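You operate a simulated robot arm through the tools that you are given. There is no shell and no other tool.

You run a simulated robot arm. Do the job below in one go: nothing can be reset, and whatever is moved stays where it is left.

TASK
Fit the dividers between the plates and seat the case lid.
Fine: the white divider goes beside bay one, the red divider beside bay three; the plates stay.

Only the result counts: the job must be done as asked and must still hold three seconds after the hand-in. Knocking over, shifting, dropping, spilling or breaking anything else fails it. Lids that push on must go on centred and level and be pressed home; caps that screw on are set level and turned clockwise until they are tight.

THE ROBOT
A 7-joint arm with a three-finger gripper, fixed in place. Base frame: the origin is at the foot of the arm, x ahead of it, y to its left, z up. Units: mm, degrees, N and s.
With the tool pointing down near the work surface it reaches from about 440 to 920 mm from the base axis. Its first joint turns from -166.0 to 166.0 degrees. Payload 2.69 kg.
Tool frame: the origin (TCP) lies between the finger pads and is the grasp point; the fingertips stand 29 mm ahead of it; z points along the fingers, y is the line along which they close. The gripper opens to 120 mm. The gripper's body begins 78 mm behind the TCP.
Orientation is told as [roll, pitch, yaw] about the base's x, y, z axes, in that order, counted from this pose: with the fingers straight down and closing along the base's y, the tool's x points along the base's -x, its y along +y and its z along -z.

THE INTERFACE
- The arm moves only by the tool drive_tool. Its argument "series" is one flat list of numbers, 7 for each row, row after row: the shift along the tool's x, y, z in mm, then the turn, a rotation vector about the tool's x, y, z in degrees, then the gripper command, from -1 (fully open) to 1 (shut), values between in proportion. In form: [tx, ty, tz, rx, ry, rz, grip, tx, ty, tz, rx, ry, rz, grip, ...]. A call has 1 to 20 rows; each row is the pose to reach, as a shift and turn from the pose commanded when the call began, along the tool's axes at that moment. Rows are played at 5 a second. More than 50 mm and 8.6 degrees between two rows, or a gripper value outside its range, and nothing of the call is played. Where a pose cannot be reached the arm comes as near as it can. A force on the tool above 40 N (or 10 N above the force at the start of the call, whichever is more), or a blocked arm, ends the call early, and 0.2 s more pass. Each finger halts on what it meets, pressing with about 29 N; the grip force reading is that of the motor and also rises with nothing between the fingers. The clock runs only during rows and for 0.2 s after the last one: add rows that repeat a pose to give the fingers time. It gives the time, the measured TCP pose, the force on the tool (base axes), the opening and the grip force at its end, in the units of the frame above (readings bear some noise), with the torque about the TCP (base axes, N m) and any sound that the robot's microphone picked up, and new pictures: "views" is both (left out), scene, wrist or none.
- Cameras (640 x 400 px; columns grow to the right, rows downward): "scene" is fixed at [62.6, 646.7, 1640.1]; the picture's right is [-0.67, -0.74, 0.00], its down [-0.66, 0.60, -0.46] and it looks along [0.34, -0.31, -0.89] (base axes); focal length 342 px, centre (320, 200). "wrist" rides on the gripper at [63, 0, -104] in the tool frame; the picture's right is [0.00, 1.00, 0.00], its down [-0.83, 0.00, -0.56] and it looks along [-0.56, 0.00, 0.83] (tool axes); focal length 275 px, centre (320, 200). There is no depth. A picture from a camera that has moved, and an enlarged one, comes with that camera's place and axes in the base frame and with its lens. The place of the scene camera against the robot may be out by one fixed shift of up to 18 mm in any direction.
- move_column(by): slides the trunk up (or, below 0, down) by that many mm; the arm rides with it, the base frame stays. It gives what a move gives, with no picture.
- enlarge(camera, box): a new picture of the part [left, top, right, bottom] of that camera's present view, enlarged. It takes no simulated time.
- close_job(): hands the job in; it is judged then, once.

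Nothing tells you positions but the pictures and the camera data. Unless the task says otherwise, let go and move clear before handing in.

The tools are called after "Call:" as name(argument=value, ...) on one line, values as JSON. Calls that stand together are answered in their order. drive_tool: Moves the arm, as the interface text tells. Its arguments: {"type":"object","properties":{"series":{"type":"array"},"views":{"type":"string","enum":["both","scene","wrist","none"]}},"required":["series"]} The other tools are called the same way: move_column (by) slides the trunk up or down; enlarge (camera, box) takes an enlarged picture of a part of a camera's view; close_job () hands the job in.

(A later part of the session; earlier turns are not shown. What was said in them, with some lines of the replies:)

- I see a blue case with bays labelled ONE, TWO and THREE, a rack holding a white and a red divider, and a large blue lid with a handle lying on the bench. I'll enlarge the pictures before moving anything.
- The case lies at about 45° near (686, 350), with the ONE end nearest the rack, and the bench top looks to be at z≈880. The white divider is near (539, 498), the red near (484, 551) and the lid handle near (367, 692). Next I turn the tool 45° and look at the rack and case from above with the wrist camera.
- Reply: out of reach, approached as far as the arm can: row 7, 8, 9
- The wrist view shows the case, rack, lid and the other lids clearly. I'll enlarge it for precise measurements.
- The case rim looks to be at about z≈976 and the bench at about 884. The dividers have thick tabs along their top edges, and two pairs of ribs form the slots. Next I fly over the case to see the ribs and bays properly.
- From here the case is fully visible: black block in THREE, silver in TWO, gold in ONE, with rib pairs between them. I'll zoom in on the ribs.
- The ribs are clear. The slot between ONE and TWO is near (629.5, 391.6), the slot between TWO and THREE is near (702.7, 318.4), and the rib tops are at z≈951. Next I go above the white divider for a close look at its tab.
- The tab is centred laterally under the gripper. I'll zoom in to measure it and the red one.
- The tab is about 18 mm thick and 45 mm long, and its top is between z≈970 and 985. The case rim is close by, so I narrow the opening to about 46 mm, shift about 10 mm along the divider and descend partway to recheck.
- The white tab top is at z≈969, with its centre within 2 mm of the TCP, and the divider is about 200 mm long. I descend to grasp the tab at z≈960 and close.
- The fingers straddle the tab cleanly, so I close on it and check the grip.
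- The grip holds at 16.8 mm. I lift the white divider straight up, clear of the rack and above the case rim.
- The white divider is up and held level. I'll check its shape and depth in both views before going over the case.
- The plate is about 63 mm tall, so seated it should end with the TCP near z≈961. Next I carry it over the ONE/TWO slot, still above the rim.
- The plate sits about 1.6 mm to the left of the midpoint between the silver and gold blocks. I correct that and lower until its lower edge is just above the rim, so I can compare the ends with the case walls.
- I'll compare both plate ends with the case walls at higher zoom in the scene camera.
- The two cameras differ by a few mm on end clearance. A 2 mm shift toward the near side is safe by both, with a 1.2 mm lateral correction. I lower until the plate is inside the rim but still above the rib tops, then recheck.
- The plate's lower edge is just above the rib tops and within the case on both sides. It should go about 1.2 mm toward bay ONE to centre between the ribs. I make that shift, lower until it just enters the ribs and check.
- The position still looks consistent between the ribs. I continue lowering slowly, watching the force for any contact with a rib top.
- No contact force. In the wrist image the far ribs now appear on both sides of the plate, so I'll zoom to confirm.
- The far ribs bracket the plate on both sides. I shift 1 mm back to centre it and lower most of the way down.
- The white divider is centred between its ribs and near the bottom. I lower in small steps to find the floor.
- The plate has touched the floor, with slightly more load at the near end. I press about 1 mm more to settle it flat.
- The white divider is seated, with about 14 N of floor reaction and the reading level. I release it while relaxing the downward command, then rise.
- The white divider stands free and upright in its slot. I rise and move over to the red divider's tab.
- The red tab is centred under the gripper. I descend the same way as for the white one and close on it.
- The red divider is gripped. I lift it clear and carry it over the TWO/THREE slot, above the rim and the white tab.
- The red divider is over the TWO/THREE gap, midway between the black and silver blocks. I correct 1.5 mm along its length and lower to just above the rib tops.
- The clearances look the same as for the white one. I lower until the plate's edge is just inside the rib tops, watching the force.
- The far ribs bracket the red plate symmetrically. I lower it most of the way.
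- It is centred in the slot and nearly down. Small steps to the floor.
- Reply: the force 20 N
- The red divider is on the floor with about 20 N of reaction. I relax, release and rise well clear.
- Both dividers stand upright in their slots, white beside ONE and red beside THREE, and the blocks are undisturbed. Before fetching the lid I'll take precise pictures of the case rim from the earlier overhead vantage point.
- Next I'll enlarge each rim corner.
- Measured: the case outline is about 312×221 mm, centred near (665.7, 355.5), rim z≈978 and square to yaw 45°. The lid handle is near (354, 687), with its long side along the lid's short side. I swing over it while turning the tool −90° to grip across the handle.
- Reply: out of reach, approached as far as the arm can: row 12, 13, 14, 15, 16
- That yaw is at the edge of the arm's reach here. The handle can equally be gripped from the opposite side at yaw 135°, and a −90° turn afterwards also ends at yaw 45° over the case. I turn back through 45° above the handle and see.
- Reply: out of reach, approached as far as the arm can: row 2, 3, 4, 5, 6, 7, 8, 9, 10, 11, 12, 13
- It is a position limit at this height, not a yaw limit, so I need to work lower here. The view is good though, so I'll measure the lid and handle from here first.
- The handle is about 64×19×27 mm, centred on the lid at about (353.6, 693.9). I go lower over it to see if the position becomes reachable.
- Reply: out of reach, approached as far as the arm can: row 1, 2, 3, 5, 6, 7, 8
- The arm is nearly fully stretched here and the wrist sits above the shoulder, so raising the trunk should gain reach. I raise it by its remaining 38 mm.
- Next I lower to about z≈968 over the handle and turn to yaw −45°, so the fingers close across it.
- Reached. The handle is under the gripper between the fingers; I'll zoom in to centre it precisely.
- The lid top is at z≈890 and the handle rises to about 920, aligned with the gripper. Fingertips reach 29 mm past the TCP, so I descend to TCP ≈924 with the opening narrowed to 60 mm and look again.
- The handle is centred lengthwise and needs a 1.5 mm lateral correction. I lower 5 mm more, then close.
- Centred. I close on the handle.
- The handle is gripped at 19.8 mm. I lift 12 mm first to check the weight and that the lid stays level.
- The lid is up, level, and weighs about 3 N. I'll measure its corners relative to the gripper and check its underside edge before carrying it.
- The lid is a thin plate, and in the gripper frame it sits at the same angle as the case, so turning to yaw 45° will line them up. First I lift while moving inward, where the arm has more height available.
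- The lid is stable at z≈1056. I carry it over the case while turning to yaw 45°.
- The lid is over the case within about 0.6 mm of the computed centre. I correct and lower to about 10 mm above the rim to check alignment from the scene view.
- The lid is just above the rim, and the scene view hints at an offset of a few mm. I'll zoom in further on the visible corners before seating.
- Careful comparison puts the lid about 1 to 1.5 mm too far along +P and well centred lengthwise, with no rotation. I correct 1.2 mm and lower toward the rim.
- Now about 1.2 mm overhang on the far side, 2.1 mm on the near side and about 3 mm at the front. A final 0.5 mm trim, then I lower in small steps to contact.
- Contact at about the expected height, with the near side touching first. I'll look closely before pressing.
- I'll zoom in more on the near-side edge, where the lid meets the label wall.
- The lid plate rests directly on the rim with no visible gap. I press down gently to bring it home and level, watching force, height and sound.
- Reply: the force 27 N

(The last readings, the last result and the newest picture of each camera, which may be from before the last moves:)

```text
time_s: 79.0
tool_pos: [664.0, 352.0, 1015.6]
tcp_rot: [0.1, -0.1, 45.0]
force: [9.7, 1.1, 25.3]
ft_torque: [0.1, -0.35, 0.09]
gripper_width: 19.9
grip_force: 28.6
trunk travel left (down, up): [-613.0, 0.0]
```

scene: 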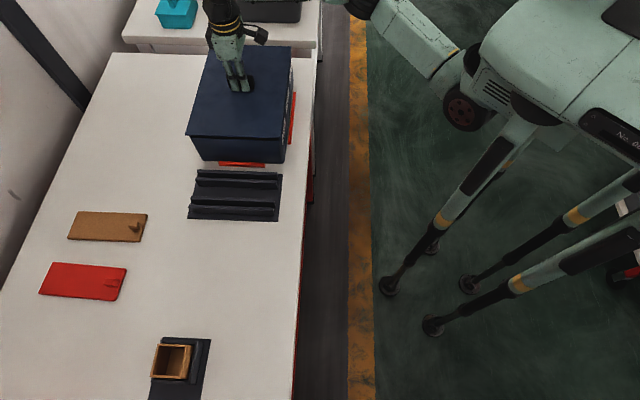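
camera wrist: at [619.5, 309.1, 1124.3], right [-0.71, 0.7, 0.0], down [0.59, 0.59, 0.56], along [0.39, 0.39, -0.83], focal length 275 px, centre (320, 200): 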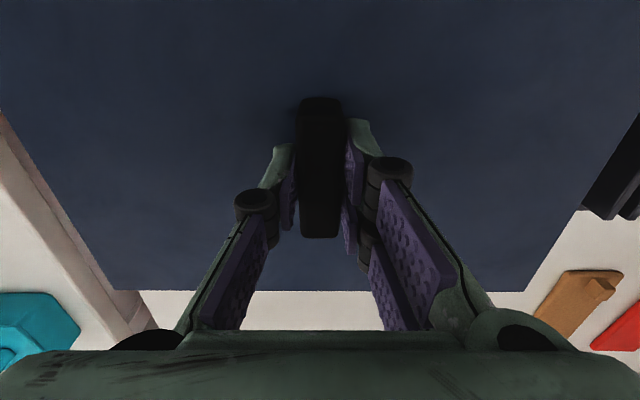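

The contact load is now centred, so the lid is flat on the rim. One more press, then I'll check the view.

Call:
drive_tool(series=[0, 0, 0.5, 0, 0, 0, 1, 0, 0, 1, 0, 0, 0, 1, 0, 0, 1, 0, 0, 0, 1], views="both")

Call:
enlarge(camera="scene", box=[175, 30, 310, 170])

Call:
enlarge(camera="scene", box=[276, 133, 288, 145])

Call:
enlarge(camera="scene", box=[188, 132, 200, 144])

```text
time_s: 79.8
tool_pos: [663.3, 353.2, 1013.0]
tcp_rot: [0.0, 0.0, 45.1]
force: [8.0, 3.4, 25.5]
ft_torque: [0.17, -0.29, -0.03]
gripper_width: 19.7
grip_force: 29.2
trunk travel left (down, up): [-613.0, 0.0]
camera wrist: at [618.4, 309.1, 1118.5], right [-0.71, 0.7, 0.0], down [0.58, 0.59, 0.56], along [0.39, 0.4, -0.83], focal length 275 px, centre (320, 200)
```

scene: 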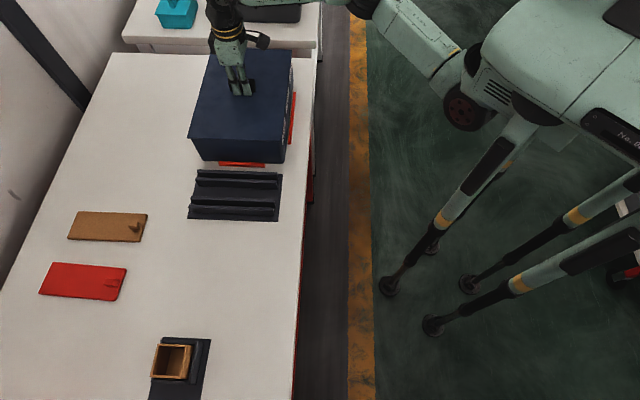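
wrist: 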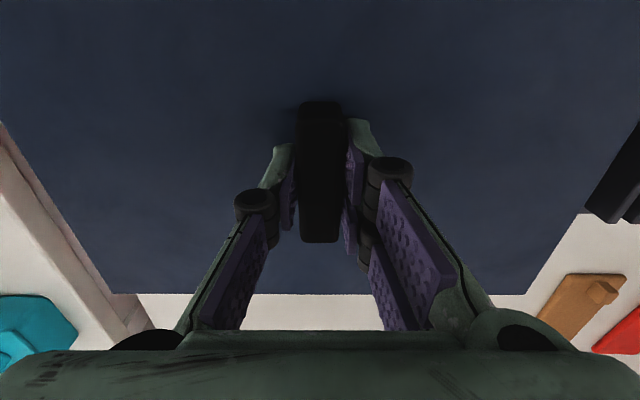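

```text
2.86 times, centred on (242, 100) of scene
camera zoom: at [62.6, 646.7, 1640.1], right [-0.67, -0.74, 0.0], down [-0.66, 0.6, -0.46], along [0.34, -0.31, -0.89], focal length 976 px, centre (541, 486)
```

zoom: 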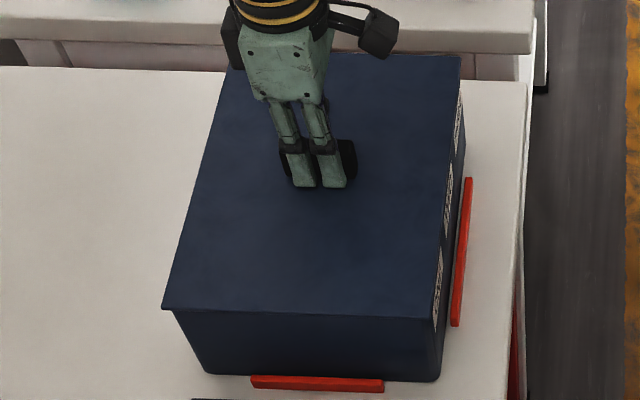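

```text
16.00 times, centred on (282, 139) of scene
camera zoom: at [62.6, 646.7, 1640.1], right [-0.67, -0.74, 0.0], down [-0.66, 0.6, -0.46], along [0.34, -0.31, -0.89], focal length 5467 px, centre (928, 1176)
```

zoom: 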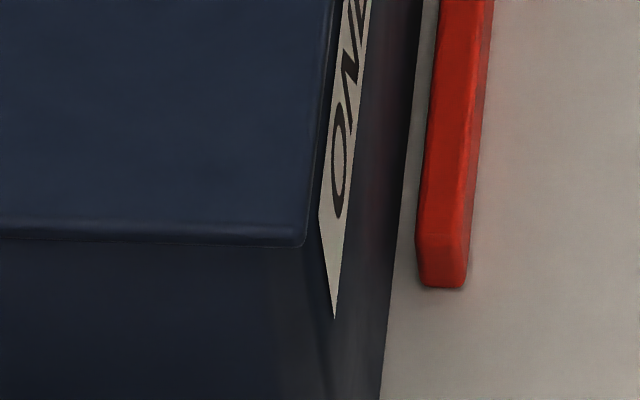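

```text
16.00 times, centred on (194, 138) of scene
camera zoom: at [62.6, 646.7, 1640.1], right [-0.67, -0.74, 0.0], down [-0.66, 0.6, -0.46], along [0.34, -0.31, -0.89], focal length 5467 px, centre (2336, 1192)
```

zoom: 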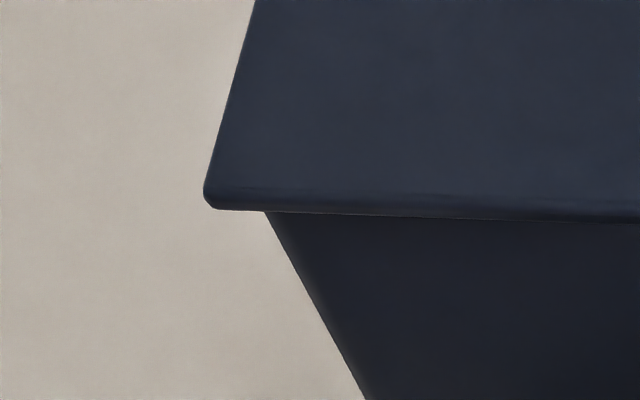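

The lid is flat on the rim, overhanging about evenly, and the fingertips now bear on its top. One firmer press, with a slight sideways relief so it does not creep.

Call:
drive_tool(series=[-0.5, -0.3, 0.4, 0, 0, 0, 1, -1, -0.5, 0.8, 0, 0, 0, 1, -1, -0.5, 1.2, 0, 0, 0, 1, -1, -0.5, 1.2, 0, 0, 0, 1], views="wrist")

Call:
enlarge(camera="scene", box=[188, 132, 200, 144])

Call:
enlarge(camera="scene", box=[276, 133, 288, 145])

```text
time_s: 80.8
tool_pos: [662.5, 352.3, 1013.0]
tcp_rot: [0.1, -0.1, 45.1]
force: [-5.5, -1.6, 25.7]
ft_torque: [-0.21, 0.36, -0.09]
gripper_width: 19.6
grip_force: 28.6
trunk travel left (down, up): [-613.0, 0.0]
camera wrist: at [618.6, 309.1, 1117.9], right [-0.71, 0.7, 0.0], down [0.58, 0.59, 0.56], along [0.39, 0.4, -0.83], focal length 275 px, centre (320, 200)
```

wrist: 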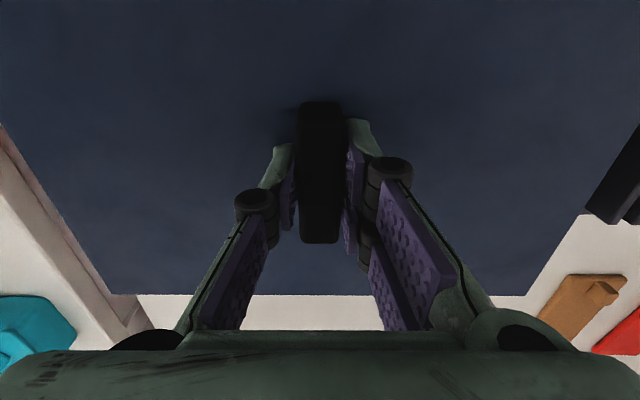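

```text
16.00 times, centred on (194, 138) of scene
camera zoom: at [62.6, 646.7, 1640.1], right [-0.67, -0.74, 0.0], down [-0.66, 0.6, -0.46], along [0.34, -0.31, -0.89], focal length 5467 px, centre (2336, 1192)
```

zoom: 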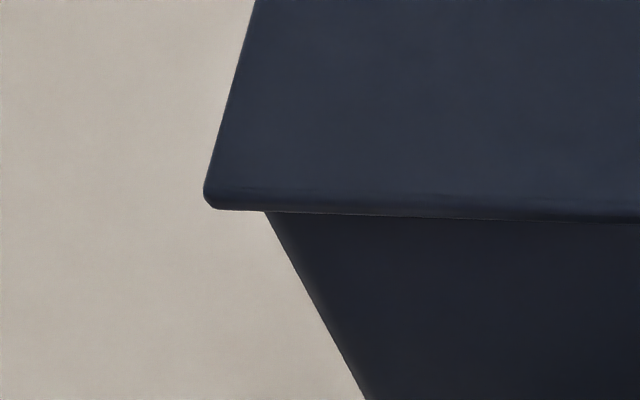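

```text
16.00 times, centred on (282, 139) of scene
camera zoom: at [62.6, 646.7, 1640.1], right [-0.67, -0.74, 0.0], down [-0.66, 0.6, -0.46], along [0.34, -0.31, -0.89], focal length 5467 px, centre (928, 1176)
```

zoom: 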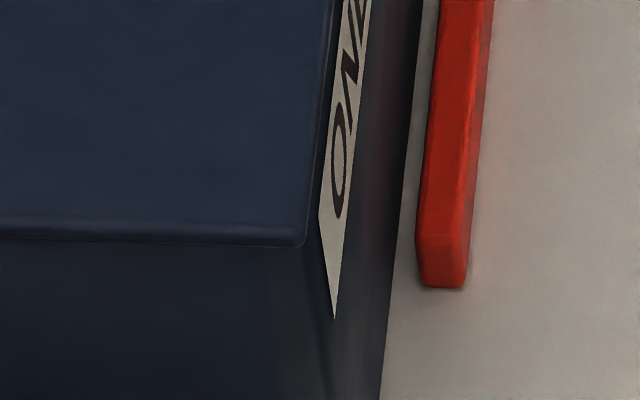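

The lid hasn't shifted. The press is limited to about 25 N because the fingers are slipping down the handle. I lower a little more so the fingertips push directly on the lid plate.

Call:
drive_tool(series=[0.4, 0.2, 0.5, 0, 0, 0, 1, 0.4, 0.2, 1, 0, 0, 0, 1, 0.4, 0.2, 1.5, 0, 0, 0, 1, 0.4, 0.2, 2, 0, 0, 0, 1, 0.4, 0.2, 2, 0, 0, 0, 1], views="wrist")

```text
time_s: 82.0
tool_pos: [663.0, 353.6, 1013.6]
tcp_rot: [0.0, -0.2, 45.0]
force: [-6.3, -3.4, 34.3]
ft_torque: [-0.56, 0.77, -0.12]
gripper_width: 19.4
grip_force: 28.8
trunk travel left (down, up): [-613.0, 0.0]
camera wrist: at [618.4, 308.9, 1117.6], right [-0.71, 0.7, 0.0], down [0.58, 0.59, 0.56], along [0.39, 0.4, -0.83], focal length 275 px, centre (320, 200)
```

wrist: 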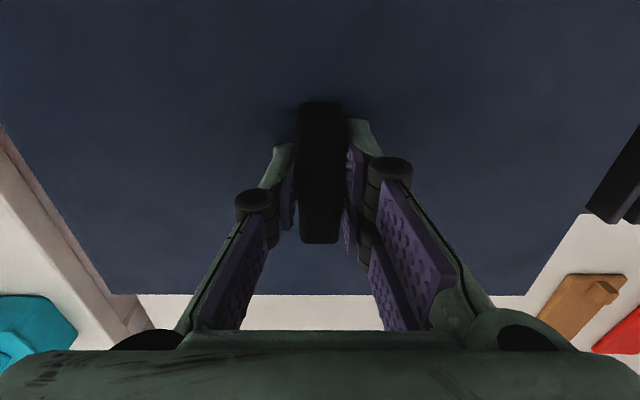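

The lid took 34 N with no further sinking. Its top is at z≈983.6, i.e. the plate sits right on the rim. I relax the load before letting go.

Call:
drive_tool(series=[0.2, 0, -1, 0, 0, 0, 1, 0.5, 0, -2, 0, 0, 0, 1, 0.5, 0, -3, 0, 0, 0, 1, 0.5, 0, -3, 0, 0, 0, 1], views="none")

```text
time_s: 83.0
tool_pos: [663.2, 352.5, 1012.8]
tcp_rot: [0.0, -0.2, 45.0]
force: [-5.2, 1.0, 14.0]
ft_torque: [0.6, -0.25, 0.21]
gripper_width: 19.7
grip_force: 29.2
trunk travel left (down, up): [-613.0, 0.0]
```

Call:
drive_tool(series=[0, 0, -0.6, 0, 0, 0, 1, 0, 0, -1, 0, 0, 0, 1, 0, 0, -1, 0, 0, 0, 1], views="none")

```text
time_s: 83.8
tool_pos: [666.3, 353.5, 1012.9]
tcp_rot: [0.1, 0.0, 44.9]
force: [-0.5, -0.7, 2.6]
ft_torque: [0.24, -0.14, 0.08]
gripper_width: 19.7
grip_force: 28.8
trunk travel left (down, up): [-613.0, 0.0]
```

The load is nearly zero. I open the fingers and rise straight up.

Call:
drive_tool(series=[0, 0, -0.5, 0, 0, 0, 0.6, 0, 0, -1, 0, 0, 0, 0.3, 0, 0, -1, 0, 0, 0, 0.1, 0, 0, -1, 0, 0, 0, 0.1, 0, 0, -8, 0, 0, 0, 0.1, 0, 0, -25, 0, 0, 0, 0.1, 0, 0, -50, 0, 0, 0, 0.1, 0, 0, -75, 0, 0, 0, 0.1, 0, 0, -75, 0, 0, 0, 0.1], views="both")

Call:
enlarge(camera="scene", box=[175, 30, 310, 170])

Call:
enlarge(camera="scene", box=[188, 132, 200, 144])

Call:
enlarge(camera="scene", box=[276, 133, 288, 145])

```text
time_s: 85.8
tool_pos: [665.0, 354.3, 1089.5]
tcp_rot: [0.0, -0.1, 45.0]
force: [0.1, -0.2, -1.0]
ft_torque: [0.02, -0.01, 0.0]
gripper_width: 54.1
grip_force: 0.0
trunk travel left (down, up): [-613.0, 0.0]
camera wrist: at [620.3, 310.4, 1194.7], right [-0.71, 0.7, 0.0], down [0.59, 0.59, 0.56], along [0.39, 0.39, -0.83], focal length 275 px, centre (320, 200)
```

scene: 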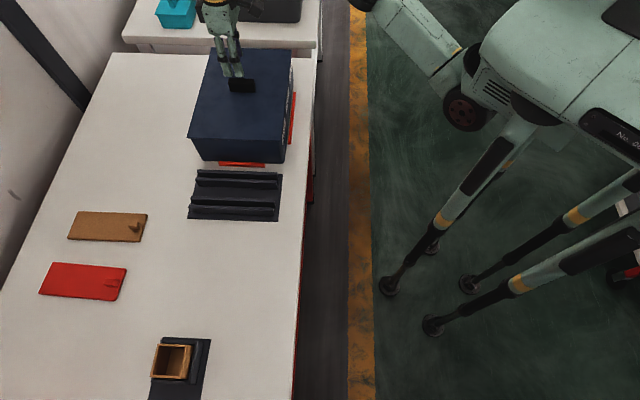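
wrist: 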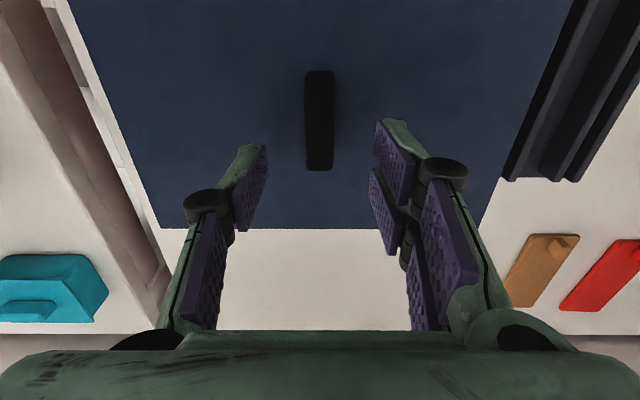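

```text
2.86 times, centred on (242, 100) of scene
camera zoom: at [62.6, 646.7, 1640.1], right [-0.67, -0.74, 0.0], down [-0.66, 0.6, -0.46], along [0.34, -0.31, -0.89], focal length 976 px, centre (541, 486)
```

zoom: 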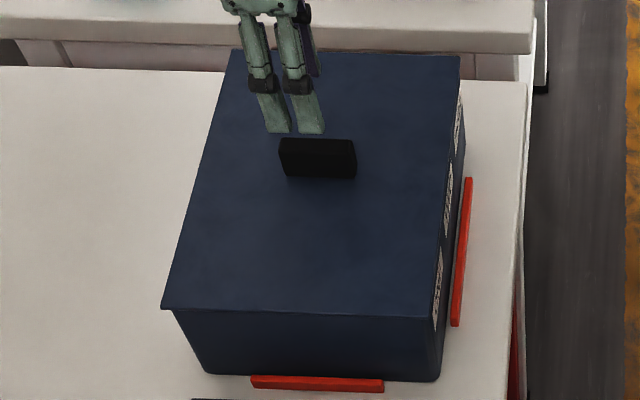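

```text
16.00 times, centred on (194, 138) of scene
camera zoom: at [62.6, 646.7, 1640.1], right [-0.67, -0.74, 0.0], down [-0.66, 0.6, -0.46], along [0.34, -0.31, -0.89], focal length 5467 px, centre (2336, 1192)
```

zoom: 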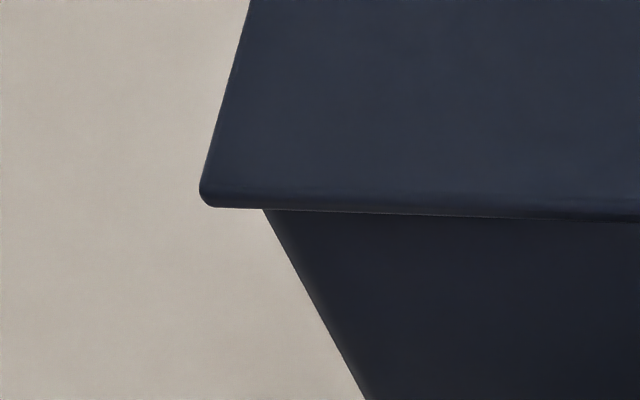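

```text
16.00 times, centred on (282, 139) of scene
camera zoom: at [62.6, 646.7, 1640.1], right [-0.67, -0.74, 0.0], down [-0.66, 0.6, -0.46], along [0.34, -0.31, -0.89], focal length 5467 px, centre (928, 1176)
```

zoom: 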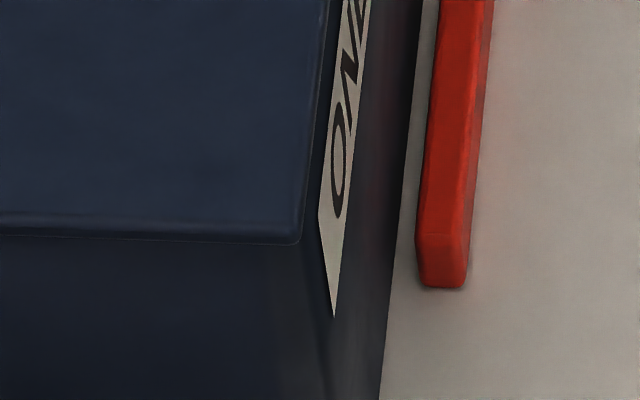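

Released; the lid stays flat. I'll go back to the overhead vantage point to measure the lid edges against the rim positions recorded earlier.

Call:
drive_tool(series=[25, 0, -12, 0, 0, 0, -0.5, 55, -1, -25, 0, 0, 0, -1, 85, -2, -38, 0, 0, 0, -1, 115, -2.7, -48, 0, 0, 0, -1, 135, -2.7, -52, 0, 0, 0, -1, 135, -2.7, -52, 0, 0, 0, -1, 135, -2.7, -52, 0, 0, 0, -1], views="wrist")

Call:
enlarge(camera="wrist", box=[160, 80, 480, 280])

Call:
enlarge(camera="wrist", box=[155, 110, 205, 145])

Call:
enlarge(camera="wrist", box=[435, 110, 485, 145])

Call:
enlarge(camera="wrist", box=[190, 250, 240, 285])

Call:
enlarge(camera="wrist", box=[405, 250, 455, 285])

```text
time_s: 87.4
tool_pos: [572.7, 256.1, 1141.4]
tcp_rot: [-0.1, -0.1, 45.0]
force: [-0.4, -0.4, 0.0]
ft_torque: [0.03, 0.02, -0.01]
gripper_width: 120.1
grip_force: 0.1
trunk travel left (down, up): [-613.0, 0.0]
camera wrist: at [527.9, 211.1, 1245.8], right [-0.71, 0.7, 0.0], down [0.59, 0.59, 0.56], along [0.39, 0.39, -0.83], focal length 275 px, centre (320, 200)
```

wrist: 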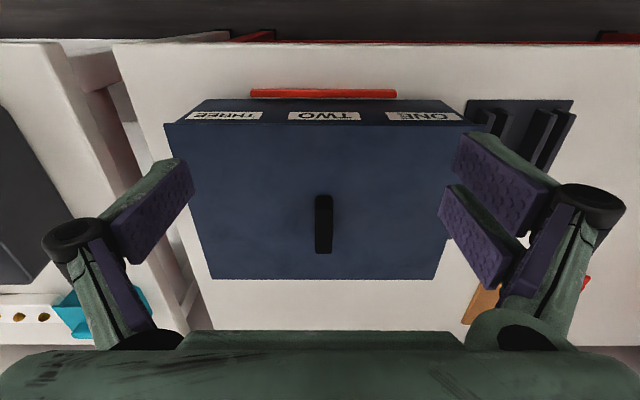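

```text
2.00 times, centred on (320, 180) of wrist
camera zoom: at [527.9, 211.1, 1245.8], right [-0.71, 0.7, 0.0], down [0.59, 0.59, 0.56], along [0.39, 0.39, -0.83], focal length 551 px, centre (320, 240)
```

zoom: 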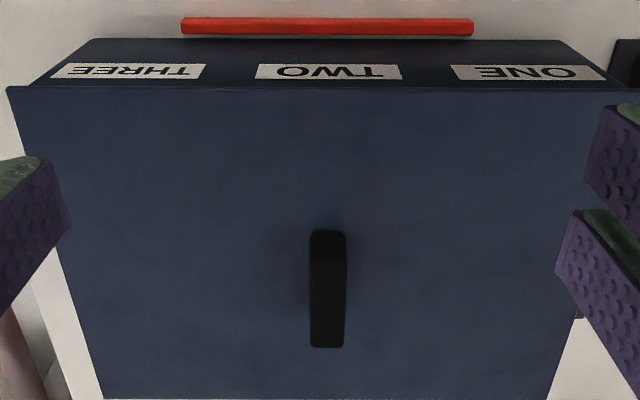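

```text
11.43 times, centred on (180, 128) of wrist
camera zoom: at [527.9, 211.1, 1245.8], right [-0.71, 0.7, 0.0], down [0.59, 0.59, 0.56], along [0.39, 0.39, -0.83], focal length 3146 px, centre (1920, 1029)
```

zoom: 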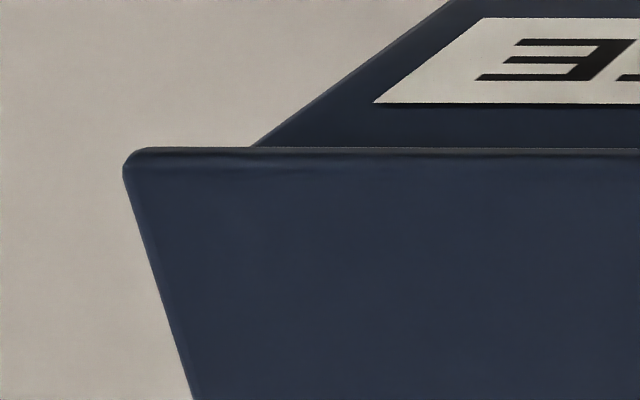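

```text
11.43 times, centred on (460, 128) of wrist
camera zoom: at [527.9, 211.1, 1245.8], right [-0.71, 0.7, 0.0], down [0.59, 0.59, 0.56], along [0.39, 0.39, -0.83], focal length 3146 px, centre (-1280, 1029)
```

zoom: 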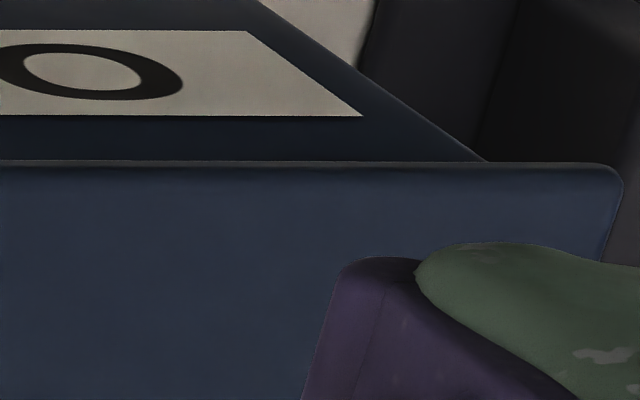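

```text
11.43 times, centred on (215, 268) of wrist
camera zoom: at [527.9, 211.1, 1245.8], right [-0.71, 0.7, 0.0], down [0.59, 0.59, 0.56], along [0.39, 0.39, -0.83], focal length 3146 px, centre (1520, -571)
```

zoom: 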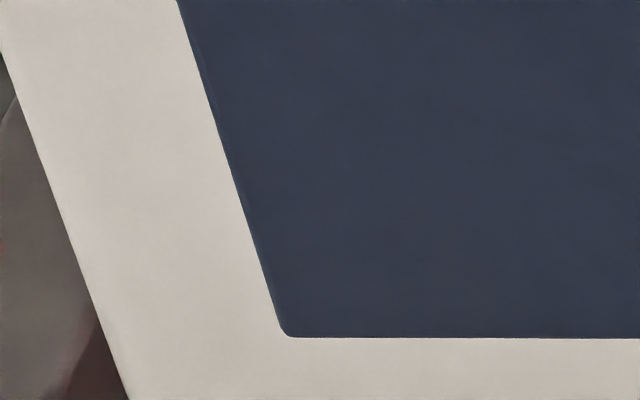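

```text
11.43 times, centred on (430, 268) of wrist
camera zoom: at [527.9, 211.1, 1245.8], right [-0.71, 0.7, 0.0], down [0.59, 0.59, 0.56], along [0.39, 0.39, -0.83], focal length 3146 px, centre (-937, -571)
```

zoom: 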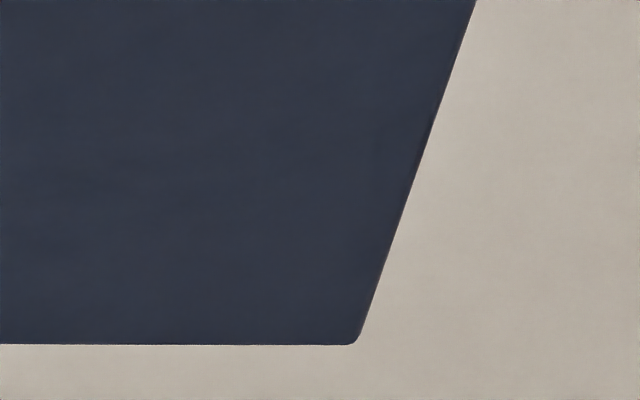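

Measured against the open-case rim, the lid is centred within about 0.2 mm lengthwise and 0.8 mm across, square and level. I back away and take a last look at the scene.

Call:
drive_tool(series=[25, 0, 0, 0, 0, 0, -1, 55, 0, 0, 0, 0, 0, -1, 85, 0, 0, 0, 0, 0, -1, 110, 0, 0, 0, 0, 0, -1, 120, 0, 0, 0, 0, 0, -1, 120, 0, 0, 0, 0, 0, -1], views="scene")

Call:
enlarge(camera="scene", box=[170, 30, 315, 230])

```text
time_s: 88.8
tool_pos: [485.7, 169.7, 1140.8]
tcp_rot: [0.1, 0.0, 45.0]
force: [0.3, 0.0, 0.6]
ft_torque: [-0.01, 0.02, -0.01]
gripper_width: 119.9
grip_force: 0.1
trunk travel left (down, up): [-613.0, 0.0]
```

scene: 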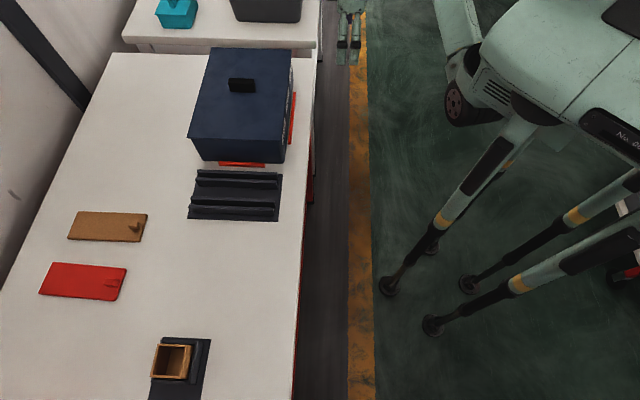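

```text
2.00 times, centred on (242, 130) of scene
camera zoom: at [62.6, 646.7, 1640.1], right [-0.67, -0.74, 0.0], down [-0.66, 0.6, -0.46], along [0.34, -0.31, -0.89], focal length 683 px, centre (475, 340)
```

zoom: 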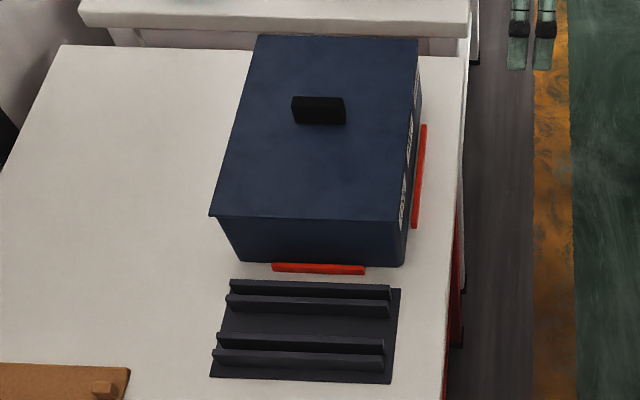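

Both dividers are in their slots, the lid sits centred and level on the case, and the arm is clear with nothing else moved. I'm handing the job in.

Call:
close_job()

```text
The job is handed in.
```

The dividers are fitted, the case lid is seated, and I have handed the job in. I have not been told how it was judged.

- **Dividers:** the white one stands in the slot between bays ONE and TWO, beside bay one. The red one stands in the slot between TWO and THREE, beside bay three. Each was lowered until it rested on the case floor.
- **Plates:** the three plates looked undisturbed in the last pictures before the lid went on.
- **Lid:** it lies level and square on the rim, centred within about 0.2 mm lengthwise and about 0.8 mm across. I pressed it with about 34 N and it did not sink any further. I felt and heard no snap, so it appears to rest on the rim rather than click into place.
- **Everything else:** the final scene picture shows nothing else moved. The gripper is open and clear of the case.
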